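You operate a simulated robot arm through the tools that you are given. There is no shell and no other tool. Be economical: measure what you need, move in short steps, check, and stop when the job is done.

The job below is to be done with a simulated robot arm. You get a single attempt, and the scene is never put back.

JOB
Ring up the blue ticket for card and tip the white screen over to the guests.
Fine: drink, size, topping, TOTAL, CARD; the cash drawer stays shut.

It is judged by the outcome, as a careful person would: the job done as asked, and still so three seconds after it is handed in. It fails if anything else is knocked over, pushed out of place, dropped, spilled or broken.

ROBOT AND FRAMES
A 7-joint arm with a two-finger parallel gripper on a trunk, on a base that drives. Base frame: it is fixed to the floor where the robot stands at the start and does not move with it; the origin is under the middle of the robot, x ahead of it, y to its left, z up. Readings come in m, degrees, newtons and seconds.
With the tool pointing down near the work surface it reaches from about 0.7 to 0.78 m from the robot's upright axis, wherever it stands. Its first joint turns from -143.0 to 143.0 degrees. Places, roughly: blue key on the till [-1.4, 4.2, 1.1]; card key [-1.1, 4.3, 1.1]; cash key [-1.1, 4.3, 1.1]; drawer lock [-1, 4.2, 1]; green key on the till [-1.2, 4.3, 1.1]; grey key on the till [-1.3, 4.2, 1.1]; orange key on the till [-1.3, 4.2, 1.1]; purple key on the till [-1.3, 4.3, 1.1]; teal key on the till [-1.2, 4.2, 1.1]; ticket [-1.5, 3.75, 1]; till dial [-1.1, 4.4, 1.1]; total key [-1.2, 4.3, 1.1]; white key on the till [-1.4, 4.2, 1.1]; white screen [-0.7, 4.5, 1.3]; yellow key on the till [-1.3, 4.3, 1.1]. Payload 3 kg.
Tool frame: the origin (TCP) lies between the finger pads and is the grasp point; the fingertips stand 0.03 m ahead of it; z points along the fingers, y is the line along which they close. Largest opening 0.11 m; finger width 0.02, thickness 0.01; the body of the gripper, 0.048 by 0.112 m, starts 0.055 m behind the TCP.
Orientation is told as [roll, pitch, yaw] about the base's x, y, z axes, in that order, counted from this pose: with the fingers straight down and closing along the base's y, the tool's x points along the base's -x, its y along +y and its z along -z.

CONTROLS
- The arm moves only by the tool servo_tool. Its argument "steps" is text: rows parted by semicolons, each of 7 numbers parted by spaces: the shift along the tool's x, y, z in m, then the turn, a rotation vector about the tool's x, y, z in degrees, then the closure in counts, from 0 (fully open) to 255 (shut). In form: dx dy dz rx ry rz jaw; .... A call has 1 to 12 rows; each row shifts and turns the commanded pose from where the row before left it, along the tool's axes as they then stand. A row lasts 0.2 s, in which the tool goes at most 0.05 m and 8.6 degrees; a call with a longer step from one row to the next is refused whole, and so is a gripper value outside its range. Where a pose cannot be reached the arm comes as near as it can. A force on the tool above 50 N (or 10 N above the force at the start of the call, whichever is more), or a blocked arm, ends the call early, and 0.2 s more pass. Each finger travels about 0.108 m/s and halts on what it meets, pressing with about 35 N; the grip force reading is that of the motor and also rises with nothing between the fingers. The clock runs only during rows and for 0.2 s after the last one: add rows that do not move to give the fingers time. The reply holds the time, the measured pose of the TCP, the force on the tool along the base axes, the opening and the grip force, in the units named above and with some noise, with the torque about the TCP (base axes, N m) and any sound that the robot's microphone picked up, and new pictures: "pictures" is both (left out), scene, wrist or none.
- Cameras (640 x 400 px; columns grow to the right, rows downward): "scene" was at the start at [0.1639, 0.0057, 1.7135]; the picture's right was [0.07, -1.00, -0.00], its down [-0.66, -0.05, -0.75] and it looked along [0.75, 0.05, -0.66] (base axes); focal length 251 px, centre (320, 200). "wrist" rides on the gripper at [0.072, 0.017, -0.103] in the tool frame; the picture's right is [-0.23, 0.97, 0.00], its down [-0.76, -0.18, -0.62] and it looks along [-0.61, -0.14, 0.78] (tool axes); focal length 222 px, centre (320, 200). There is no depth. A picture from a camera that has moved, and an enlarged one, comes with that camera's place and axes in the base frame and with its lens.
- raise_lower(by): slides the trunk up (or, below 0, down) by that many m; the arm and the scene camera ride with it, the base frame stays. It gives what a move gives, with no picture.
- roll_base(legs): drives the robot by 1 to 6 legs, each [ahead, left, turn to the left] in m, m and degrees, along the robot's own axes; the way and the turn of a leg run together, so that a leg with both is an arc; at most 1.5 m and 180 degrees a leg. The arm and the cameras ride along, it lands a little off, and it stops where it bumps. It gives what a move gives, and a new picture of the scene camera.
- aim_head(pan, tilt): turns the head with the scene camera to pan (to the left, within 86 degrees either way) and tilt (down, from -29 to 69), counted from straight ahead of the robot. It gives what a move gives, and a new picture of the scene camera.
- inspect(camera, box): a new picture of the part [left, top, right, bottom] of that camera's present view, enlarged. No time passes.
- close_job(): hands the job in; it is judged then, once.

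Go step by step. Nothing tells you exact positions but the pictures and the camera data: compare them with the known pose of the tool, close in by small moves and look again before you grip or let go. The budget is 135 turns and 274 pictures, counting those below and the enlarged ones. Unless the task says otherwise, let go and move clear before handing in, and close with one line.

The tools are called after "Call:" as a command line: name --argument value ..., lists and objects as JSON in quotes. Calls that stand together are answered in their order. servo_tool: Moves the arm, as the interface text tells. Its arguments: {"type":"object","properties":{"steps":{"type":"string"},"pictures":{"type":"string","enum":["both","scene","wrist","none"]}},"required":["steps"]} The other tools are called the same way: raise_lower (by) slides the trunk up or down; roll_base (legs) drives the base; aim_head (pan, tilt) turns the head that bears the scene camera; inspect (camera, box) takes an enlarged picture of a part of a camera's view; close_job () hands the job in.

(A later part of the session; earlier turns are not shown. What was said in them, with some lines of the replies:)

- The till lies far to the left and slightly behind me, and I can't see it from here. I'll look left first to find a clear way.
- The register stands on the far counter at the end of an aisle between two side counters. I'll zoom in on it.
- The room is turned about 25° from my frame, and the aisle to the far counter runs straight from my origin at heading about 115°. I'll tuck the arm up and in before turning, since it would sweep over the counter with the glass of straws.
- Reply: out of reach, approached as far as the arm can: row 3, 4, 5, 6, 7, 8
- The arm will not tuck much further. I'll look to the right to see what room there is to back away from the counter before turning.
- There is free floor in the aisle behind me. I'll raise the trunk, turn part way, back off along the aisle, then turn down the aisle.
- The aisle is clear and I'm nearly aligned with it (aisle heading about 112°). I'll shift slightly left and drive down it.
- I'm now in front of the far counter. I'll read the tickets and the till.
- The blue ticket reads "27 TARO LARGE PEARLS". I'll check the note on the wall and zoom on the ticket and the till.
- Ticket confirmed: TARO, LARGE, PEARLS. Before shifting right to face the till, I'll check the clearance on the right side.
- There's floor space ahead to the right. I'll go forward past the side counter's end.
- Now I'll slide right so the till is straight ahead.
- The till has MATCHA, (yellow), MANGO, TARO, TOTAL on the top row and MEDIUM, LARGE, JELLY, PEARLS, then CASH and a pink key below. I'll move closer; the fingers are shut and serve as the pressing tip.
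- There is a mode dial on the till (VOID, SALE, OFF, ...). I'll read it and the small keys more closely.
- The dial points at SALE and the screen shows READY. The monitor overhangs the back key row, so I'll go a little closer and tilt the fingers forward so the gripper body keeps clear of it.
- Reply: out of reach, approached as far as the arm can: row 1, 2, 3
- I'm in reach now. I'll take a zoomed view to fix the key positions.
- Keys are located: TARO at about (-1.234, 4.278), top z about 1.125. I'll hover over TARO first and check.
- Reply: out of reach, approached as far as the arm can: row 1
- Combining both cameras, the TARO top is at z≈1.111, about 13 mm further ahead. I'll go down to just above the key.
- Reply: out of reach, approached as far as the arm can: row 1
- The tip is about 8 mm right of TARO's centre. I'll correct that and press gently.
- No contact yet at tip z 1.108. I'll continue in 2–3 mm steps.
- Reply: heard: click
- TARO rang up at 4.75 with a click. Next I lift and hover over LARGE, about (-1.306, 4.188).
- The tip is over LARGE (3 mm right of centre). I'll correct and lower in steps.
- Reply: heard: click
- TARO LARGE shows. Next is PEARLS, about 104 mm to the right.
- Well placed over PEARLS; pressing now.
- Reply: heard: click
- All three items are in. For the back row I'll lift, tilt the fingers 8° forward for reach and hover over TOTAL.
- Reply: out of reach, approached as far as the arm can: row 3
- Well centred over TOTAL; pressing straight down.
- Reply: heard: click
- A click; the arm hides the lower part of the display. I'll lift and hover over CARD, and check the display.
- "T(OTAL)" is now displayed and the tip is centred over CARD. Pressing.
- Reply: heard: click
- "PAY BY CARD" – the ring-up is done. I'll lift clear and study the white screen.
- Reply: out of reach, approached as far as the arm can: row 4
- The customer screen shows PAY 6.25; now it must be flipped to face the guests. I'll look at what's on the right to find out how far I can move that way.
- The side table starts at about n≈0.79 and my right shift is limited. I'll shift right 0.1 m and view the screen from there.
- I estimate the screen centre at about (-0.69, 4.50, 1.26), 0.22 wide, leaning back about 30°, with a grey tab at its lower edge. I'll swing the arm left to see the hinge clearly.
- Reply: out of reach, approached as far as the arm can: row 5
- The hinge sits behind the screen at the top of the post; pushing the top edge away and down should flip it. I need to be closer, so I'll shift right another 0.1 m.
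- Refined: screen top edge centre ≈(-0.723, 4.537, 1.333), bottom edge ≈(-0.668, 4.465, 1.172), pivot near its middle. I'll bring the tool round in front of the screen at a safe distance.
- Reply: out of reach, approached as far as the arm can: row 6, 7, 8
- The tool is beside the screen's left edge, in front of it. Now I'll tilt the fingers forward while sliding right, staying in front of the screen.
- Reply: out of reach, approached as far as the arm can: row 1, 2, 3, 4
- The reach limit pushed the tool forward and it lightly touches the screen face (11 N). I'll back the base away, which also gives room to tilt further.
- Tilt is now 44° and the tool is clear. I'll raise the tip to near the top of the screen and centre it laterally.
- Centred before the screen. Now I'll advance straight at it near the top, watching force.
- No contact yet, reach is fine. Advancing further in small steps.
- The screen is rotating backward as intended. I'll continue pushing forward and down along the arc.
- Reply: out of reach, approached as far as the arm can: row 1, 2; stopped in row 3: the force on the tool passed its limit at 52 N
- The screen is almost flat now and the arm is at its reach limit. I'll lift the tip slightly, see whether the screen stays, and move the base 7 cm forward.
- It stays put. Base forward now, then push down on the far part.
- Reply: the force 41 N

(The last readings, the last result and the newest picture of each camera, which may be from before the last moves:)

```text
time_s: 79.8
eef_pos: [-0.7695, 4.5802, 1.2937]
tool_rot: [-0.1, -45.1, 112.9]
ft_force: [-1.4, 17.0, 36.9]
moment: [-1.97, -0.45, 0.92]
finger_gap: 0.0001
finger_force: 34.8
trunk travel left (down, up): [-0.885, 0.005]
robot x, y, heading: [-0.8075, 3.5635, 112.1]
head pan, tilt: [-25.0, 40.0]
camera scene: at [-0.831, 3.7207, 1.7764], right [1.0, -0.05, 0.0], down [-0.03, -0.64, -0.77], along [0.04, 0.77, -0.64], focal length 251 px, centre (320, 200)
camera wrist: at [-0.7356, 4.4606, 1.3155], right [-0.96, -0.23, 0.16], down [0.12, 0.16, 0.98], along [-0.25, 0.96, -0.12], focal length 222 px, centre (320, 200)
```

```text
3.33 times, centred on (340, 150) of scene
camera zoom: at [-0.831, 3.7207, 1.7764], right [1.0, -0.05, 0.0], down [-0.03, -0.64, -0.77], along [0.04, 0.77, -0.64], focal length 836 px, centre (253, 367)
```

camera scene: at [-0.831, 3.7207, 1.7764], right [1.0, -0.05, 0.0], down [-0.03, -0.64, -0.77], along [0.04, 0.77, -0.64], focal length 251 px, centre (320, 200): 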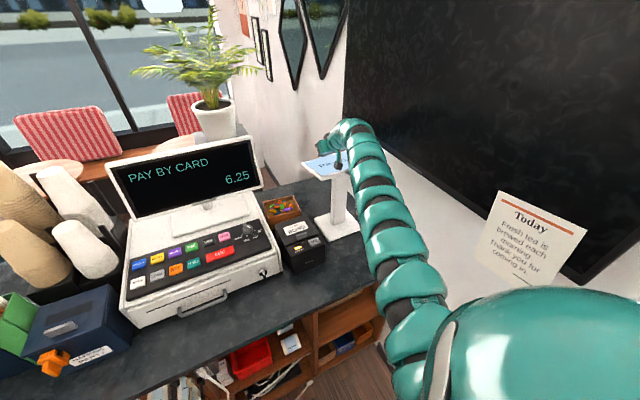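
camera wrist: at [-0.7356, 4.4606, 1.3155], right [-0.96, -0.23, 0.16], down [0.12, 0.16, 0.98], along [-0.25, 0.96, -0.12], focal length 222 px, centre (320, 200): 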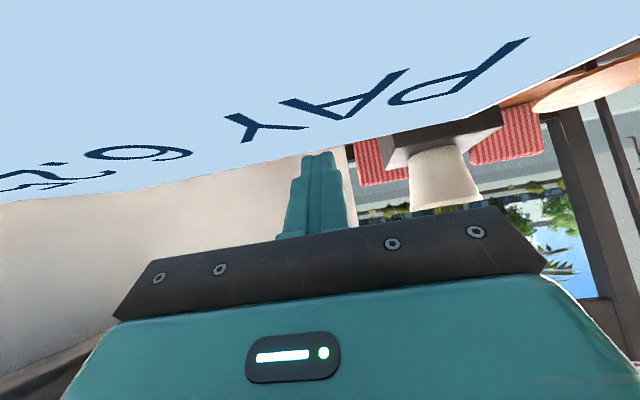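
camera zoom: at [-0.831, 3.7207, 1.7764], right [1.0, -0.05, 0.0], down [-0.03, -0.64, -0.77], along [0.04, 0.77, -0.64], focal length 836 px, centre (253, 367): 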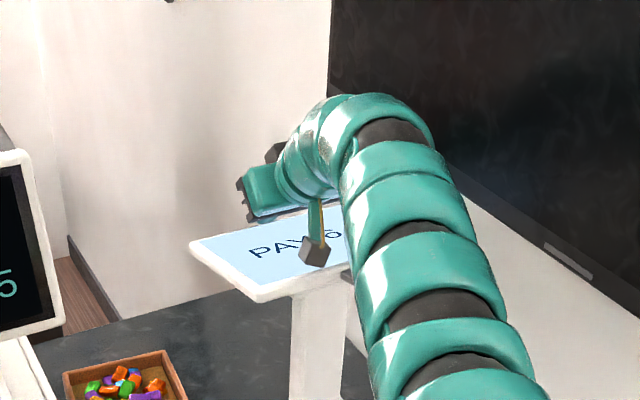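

The fingertip overshot the far edge and the gripper heel is pressing instead. I'll lift, come back 6.5 cm, and look again.

Call:
servo_tool --steps "-0.0277 0 -0.0289 0 0 0 255;0.0235 0 -0.0225 0 0 0 255;0.0235 0 -0.0225 0 0 0 255;0 0 0 0 0 0 255" --pictures "both"

Call:
inspect --camera "scene" --box '[280, 90, 400, 210]'

```text
time_s: 80.8
eef_pos: [-0.7369, 4.521, 1.3266]
tool_rot: [0.5, -44.3, 112.6]
ft_force: [0.4, 0.0, -0.6]
moment: [0.0, 0.05, 0.02]
finger_gap: 0.0
finger_force: 34.9
trunk travel left (down, up): [-0.885, 0.005]
robot x, y, heading: [-0.8045, 3.5655, 112.1]
head pan, tilt: [-25.0, 40.0]
camera scene: at [-0.8268, 3.7236, 1.7756], right [1.0, -0.05, 0.0], down [-0.03, -0.64, -0.77], along [0.04, 0.77, -0.64], focal length 251 px, centre (320, 200)
camera wrist: at [-0.7038, 4.401, 1.3494], right [-0.96, -0.23, 0.16], down [0.13, 0.17, 0.98], along [-0.25, 0.96, -0.14], focal length 222 px, centre (320, 200)
```

scene: 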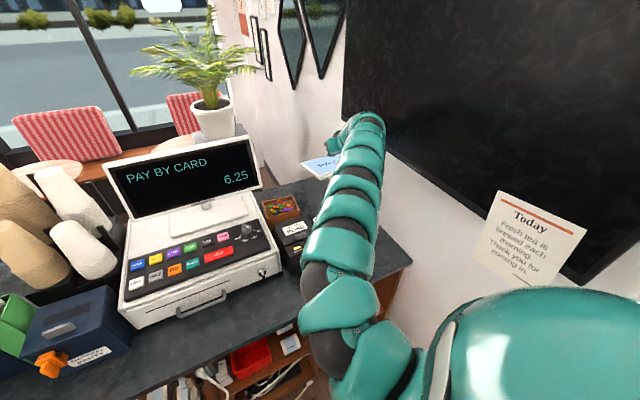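
wrist: 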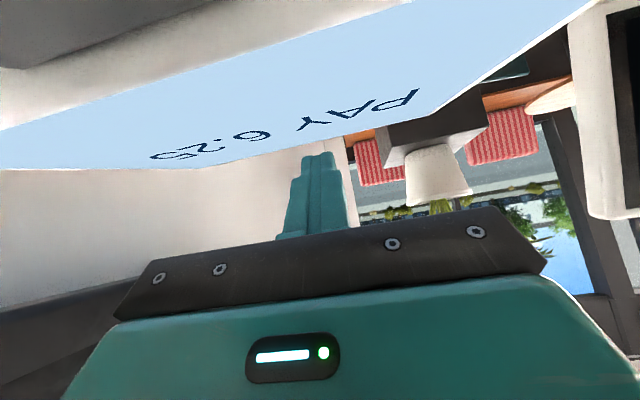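

```text
3.33 times, centred on (340, 150) of scene
camera zoom: at [-0.8268, 3.7236, 1.7756], right [1.0, -0.05, 0.0], down [-0.03, -0.64, -0.77], along [0.04, 0.77, -0.64], focal length 836 px, centre (253, 367)
```

zoom: 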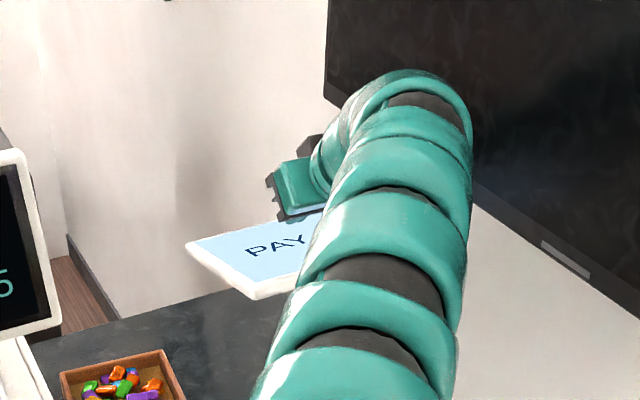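

Far edge is at s≈4.53; I'll put the tip at ≈4.505 and push down.

Call:
servo_tool --steps "-0.0144 0 0.0138 0 0 0 255;0.0104 0 0.0108 0 0 0 255;0.0104 0 0.0108 0 0 0 255;0.0104 0 0.0108 0 0 0 255;0 0 0 0 0 0 255" --pictures "both"

```text
time_s: 82.0
eef_pos: [-0.755, 4.542, 1.2881]
tool_rot: [-0.2, -45.4, 113.1]
ft_force: [-1.3, 2.4, 5.8]
moment: [-0.09, -0.18, 0.17]
finger_gap: 0.0
finger_force: 35.0
trunk travel left (down, up): [-0.885, 0.005]
robot x, y, heading: [-0.8055, 3.5668, 112.2]
head pan, tilt: [-25.0, 40.0]
stopped in row 5: the force on the tool passed its limit at 53 N (the readings are from after the stop); the commanded pose is now the measured one
camera scene: at [-0.8304, 3.7237, 1.7752], right [1.0, -0.05, 0.0], down [-0.03, -0.64, -0.77], along [0.04, 0.77, -0.64], focal length 251 px, centre (320, 200)
camera wrist: at [-0.7216, 4.4222, 1.309], right [-0.96, -0.23, 0.16], down [0.13, 0.15, 0.98], along [-0.25, 0.96, -0.12], focal length 222 px, centre (320, 200)
```

scene: 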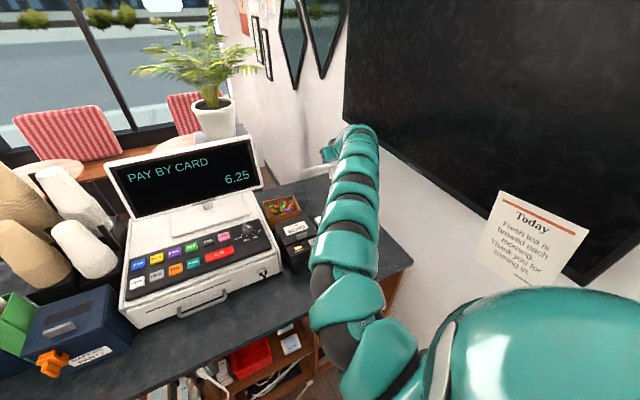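
wrist: 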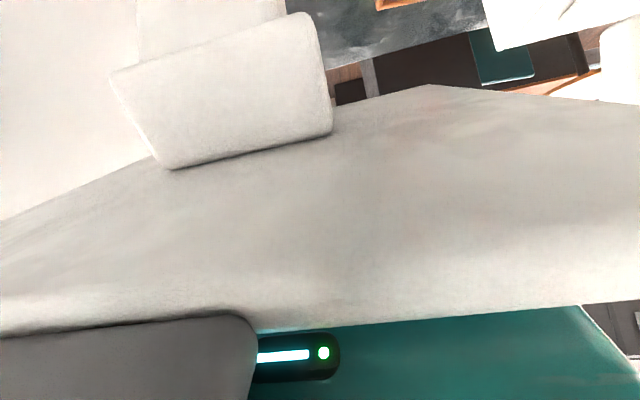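

The screen has tipped past horizontal – the wrist camera now sees its back – and its near edge rests against the gripper. I'll lift straight up off it.

Call:
servo_tool --steps "-0.0139 0 -0.0144 0 0 0 255;-0.0139 0 -0.0144 0 0 0 255;-0.0208 0 -0.0217 0 0 0 255;0 0 0 0 0 0 255" --pictures "both"

Call:
inspect --camera "scene" --box '[280, 90, 400, 210]'

```text
time_s: 83.0
eef_pos: [-0.7528, 4.5397, 1.3566]
tool_rot: [-0.1, -45.2, 113.0]
ft_force: [0.3, -0.9, -0.5]
moment: [0.02, 0.0, -0.02]
finger_gap: 0.0001
finger_force: 34.8
trunk travel left (down, up): [-0.885, 0.005]
robot x, y, heading: [-0.802, 3.5655, 112.1]
head pan, tilt: [-25.0, 40.0]
camera scene: at [-0.8307, 3.7244, 1.7755], right [1.0, -0.05, 0.0], down [-0.03, -0.64, -0.77], along [0.04, 0.76, -0.64], focal length 251 px, centre (320, 200)
camera wrist: at [-0.7188, 4.42, 1.3784], right [-0.96, -0.23, 0.16], down [0.13, 0.16, 0.98], along [-0.25, 0.96, -0.12], focal length 222 px, centre (320, 200)
```

scene: 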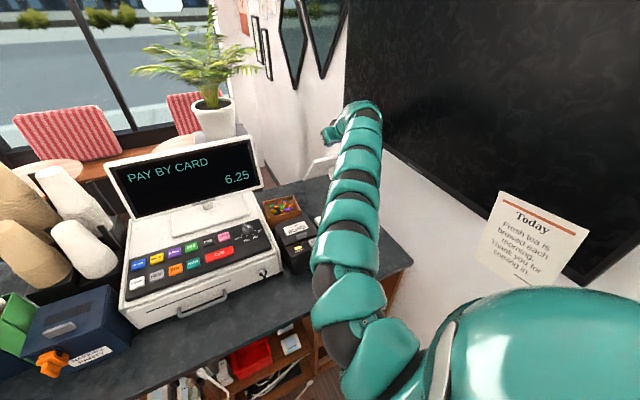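
wrist: 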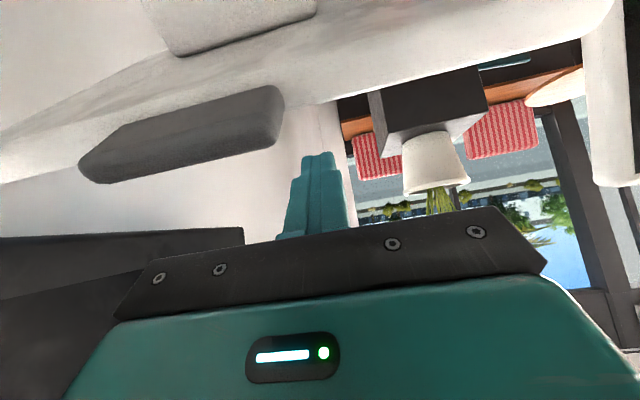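

```text
3.33 times, centred on (340, 150) of scene
camera zoom: at [-0.8307, 3.7244, 1.7755], right [1.0, -0.05, 0.0], down [-0.03, -0.64, -0.77], along [0.04, 0.76, -0.64], focal length 836 px, centre (253, 367)
```

zoom: 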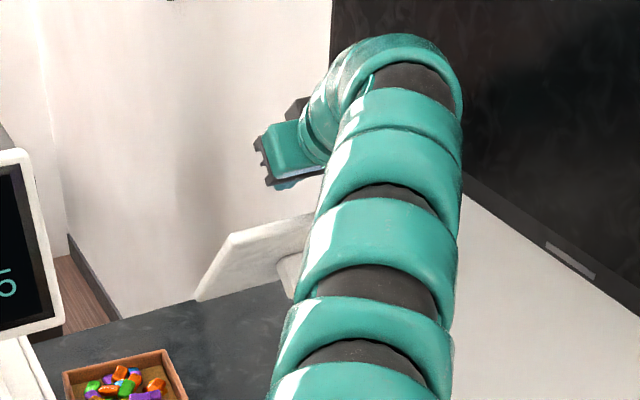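

The screen now faces the guests. I'll lift further and withdraw over it to look at the result.

Call:
servo_tool --steps "-0.0208 0 -0.0217 0 0 0 255;-0.0208 0 -0.0217 0 0 0 255;0.0217 0 -0.0277 0 0 0 255;0.0289 0 -0.0277 0 0 0 255;0.0289 0 -0.0277 0 0 0 255;0 0 0 0 0 0 255" --pictures "both"

```text
time_s: 84.4
eef_pos: [-0.7119, 4.4331, 1.4195]
tool_rot: [-0.2, -45.2, 113.2]
ft_force: [-0.4, 0.1, 0.5]
moment: [-0.04, -0.01, -0.04]
finger_gap: 0.0001
finger_force: 34.6
trunk travel left (down, up): [-0.885, 0.005]
robot x, y, heading: [-0.8025, 3.5664, 112.3]
head pan, tilt: [-25.0, 40.0]
camera scene: at [-0.8336, 3.7245, 1.7755], right [1.0, -0.05, 0.0], down [-0.03, -0.64, -0.77], along [0.04, 0.76, -0.64], focal length 251 px, centre (320, 200)
camera wrist: at [-0.6789, 4.3127, 1.4409], right [-0.96, -0.23, 0.16], down [0.12, 0.16, 0.98], along [-0.25, 0.96, -0.12], focal length 222 px, centre (320, 200)
```

scene: 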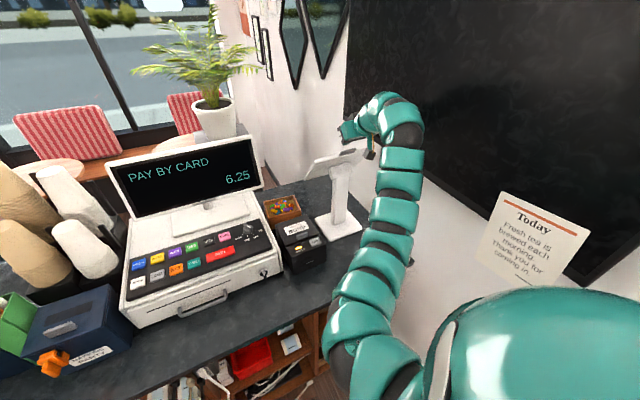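
wrist: 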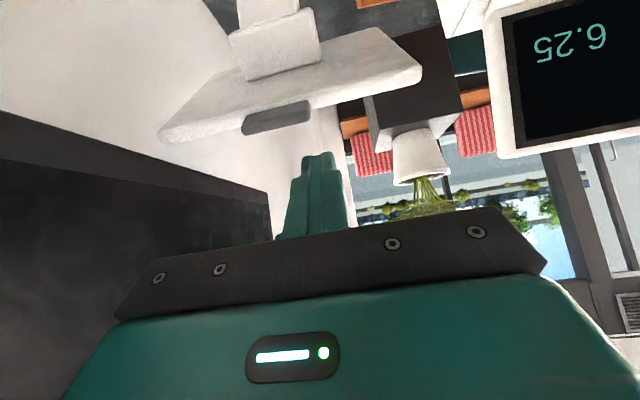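

Call:
inspect --camera "scene" --box '[290, 130, 390, 250]'

Call:
inspect --camera "wrist" --box '[140, 0, 460, 180]'

```text
3.33 times, centred on (340, 190) of scene
camera zoom: at [-0.8336, 3.7245, 1.7755], right [1.0, -0.05, 0.0], down [-0.03, -0.64, -0.77], along [0.04, 0.76, -0.64], focal length 836 px, centre (253, 233)
```

zoom: 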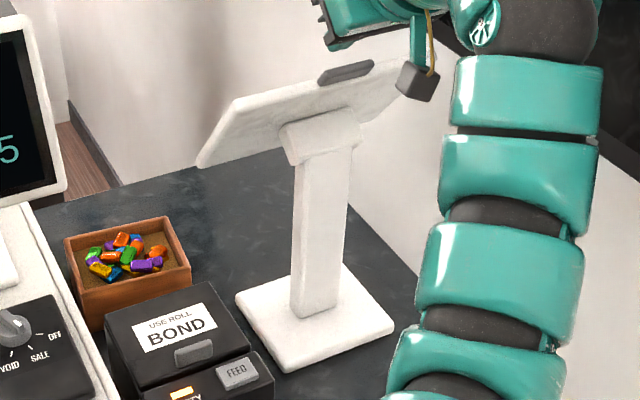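

```text
2.00 times, centred on (300, 90) of wrist
camera zoom: at [-0.6789, 4.3127, 1.4409], right [-0.96, -0.23, 0.16], down [0.12, 0.16, 0.98], along [-0.25, 0.96, -0.12], focal length 444 px, centre (360, 420)
```

zoom: 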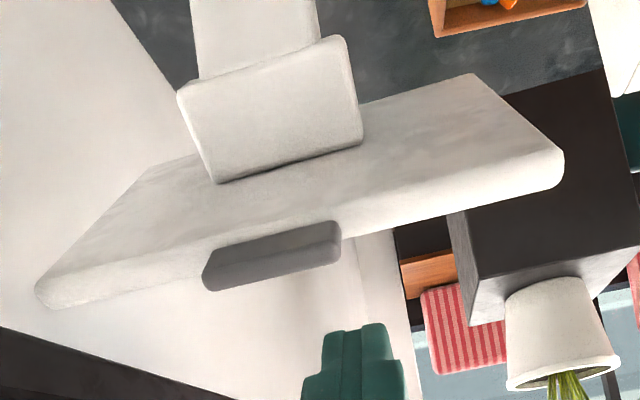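

The screen's back is to me now, leaning about 55–60° past flat, mirroring its original lean. I'll withdraw the base to get the arm clear and inspect unobstructed.

Call:
roll_base --legs '[[-0.2, 0.0, 0]]'

Call:
inspect --camera "scene" --box '[270, 100, 390, 220]'

Call:
servo_tool --steps "0 0 0 0 0 0 255" --pictures "wrist"

```text
time_s: 86.0
eef_pos: [-0.6345, 4.2493, 1.4205]
tool_rot: [0.0, -45.2, 113.0]
ft_force: [0.7, -0.8, 0.2]
moment: [-0.01, 0.01, 0.02]
finger_gap: 0.0
finger_force: 35.6
trunk travel left (down, up): [-0.885, 0.005]
robot x, y, heading: [-0.7307, 3.3833, 112.5]
head pan, tilt: [-25.0, 40.0]
camera scene: at [-0.7557, 3.5408, 1.7757], right [1.0, -0.05, 0.0], down [-0.03, -0.64, -0.77], along [0.04, 0.77, -0.64], focal length 251 px, centre (320, 200)
```

scene: 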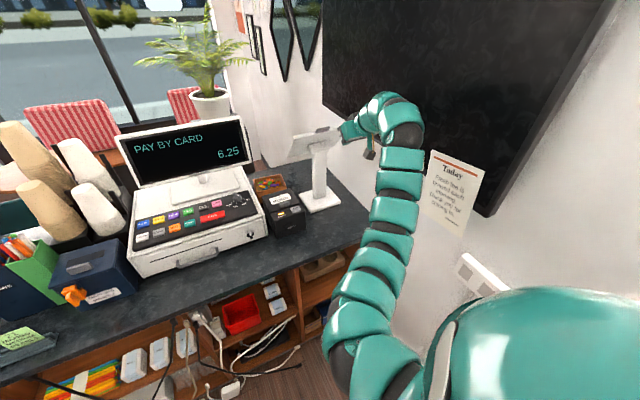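

```text
3.33 times, centred on (330, 160) of scene
camera zoom: at [-0.7557, 3.5408, 1.7757], right [1.0, -0.05, 0.0], down [-0.03, -0.64, -0.77], along [0.04, 0.77, -0.64], focal length 836 px, centre (287, 333)
```

zoom: 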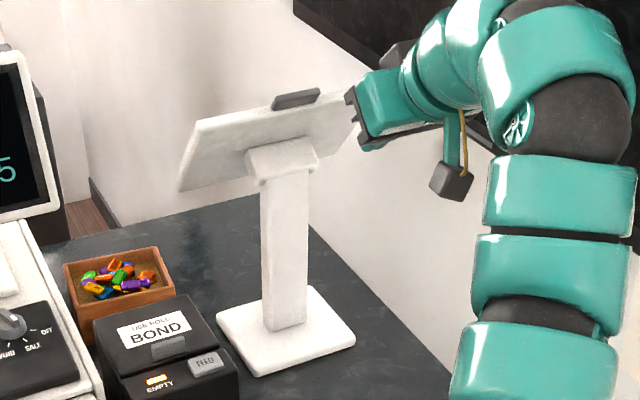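

```text
time_s: 86.4
eef_pos: [-0.6359, 4.2516, 1.4193]
tool_rot: [-0.2, -45.4, 112.9]
ft_force: [0.7, -0.6, -0.5]
moment: [0.03, 0.02, 0.03]
finger_gap: 0.0002
finger_force: 35.3
trunk travel left (down, up): [-0.885, 0.005]
robot x, y, heading: [-0.7284, 3.3789, 112.2]
head pan, tilt: [-25.0, 40.0]
camera wrist: at [-0.6022, 4.1309, 1.4407], right [-0.96, -0.23, 0.16], down [0.13, 0.15, 0.98], along [-0.25, 0.96, -0.12], focal length 222 px, centre (320, 200)
```

wrist: 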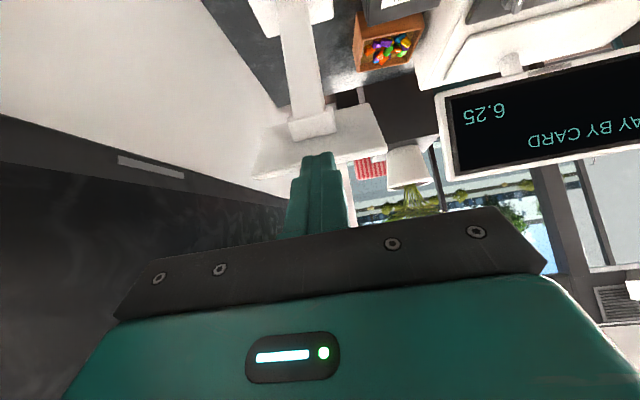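

The screen now faces the guests and holds still. The till reads "PAY BY CARD 6.25", the drawer is shut, nothing else has moved and the arm is clear, so I'm handing in.

Call:
close_job

```text
The job is handed in.
```

I rang up the blue ticket (27: Taro, Large, Pearls) for card at 6.25, tipped the white screen over to the guests, and the cash drawer stayed shut.
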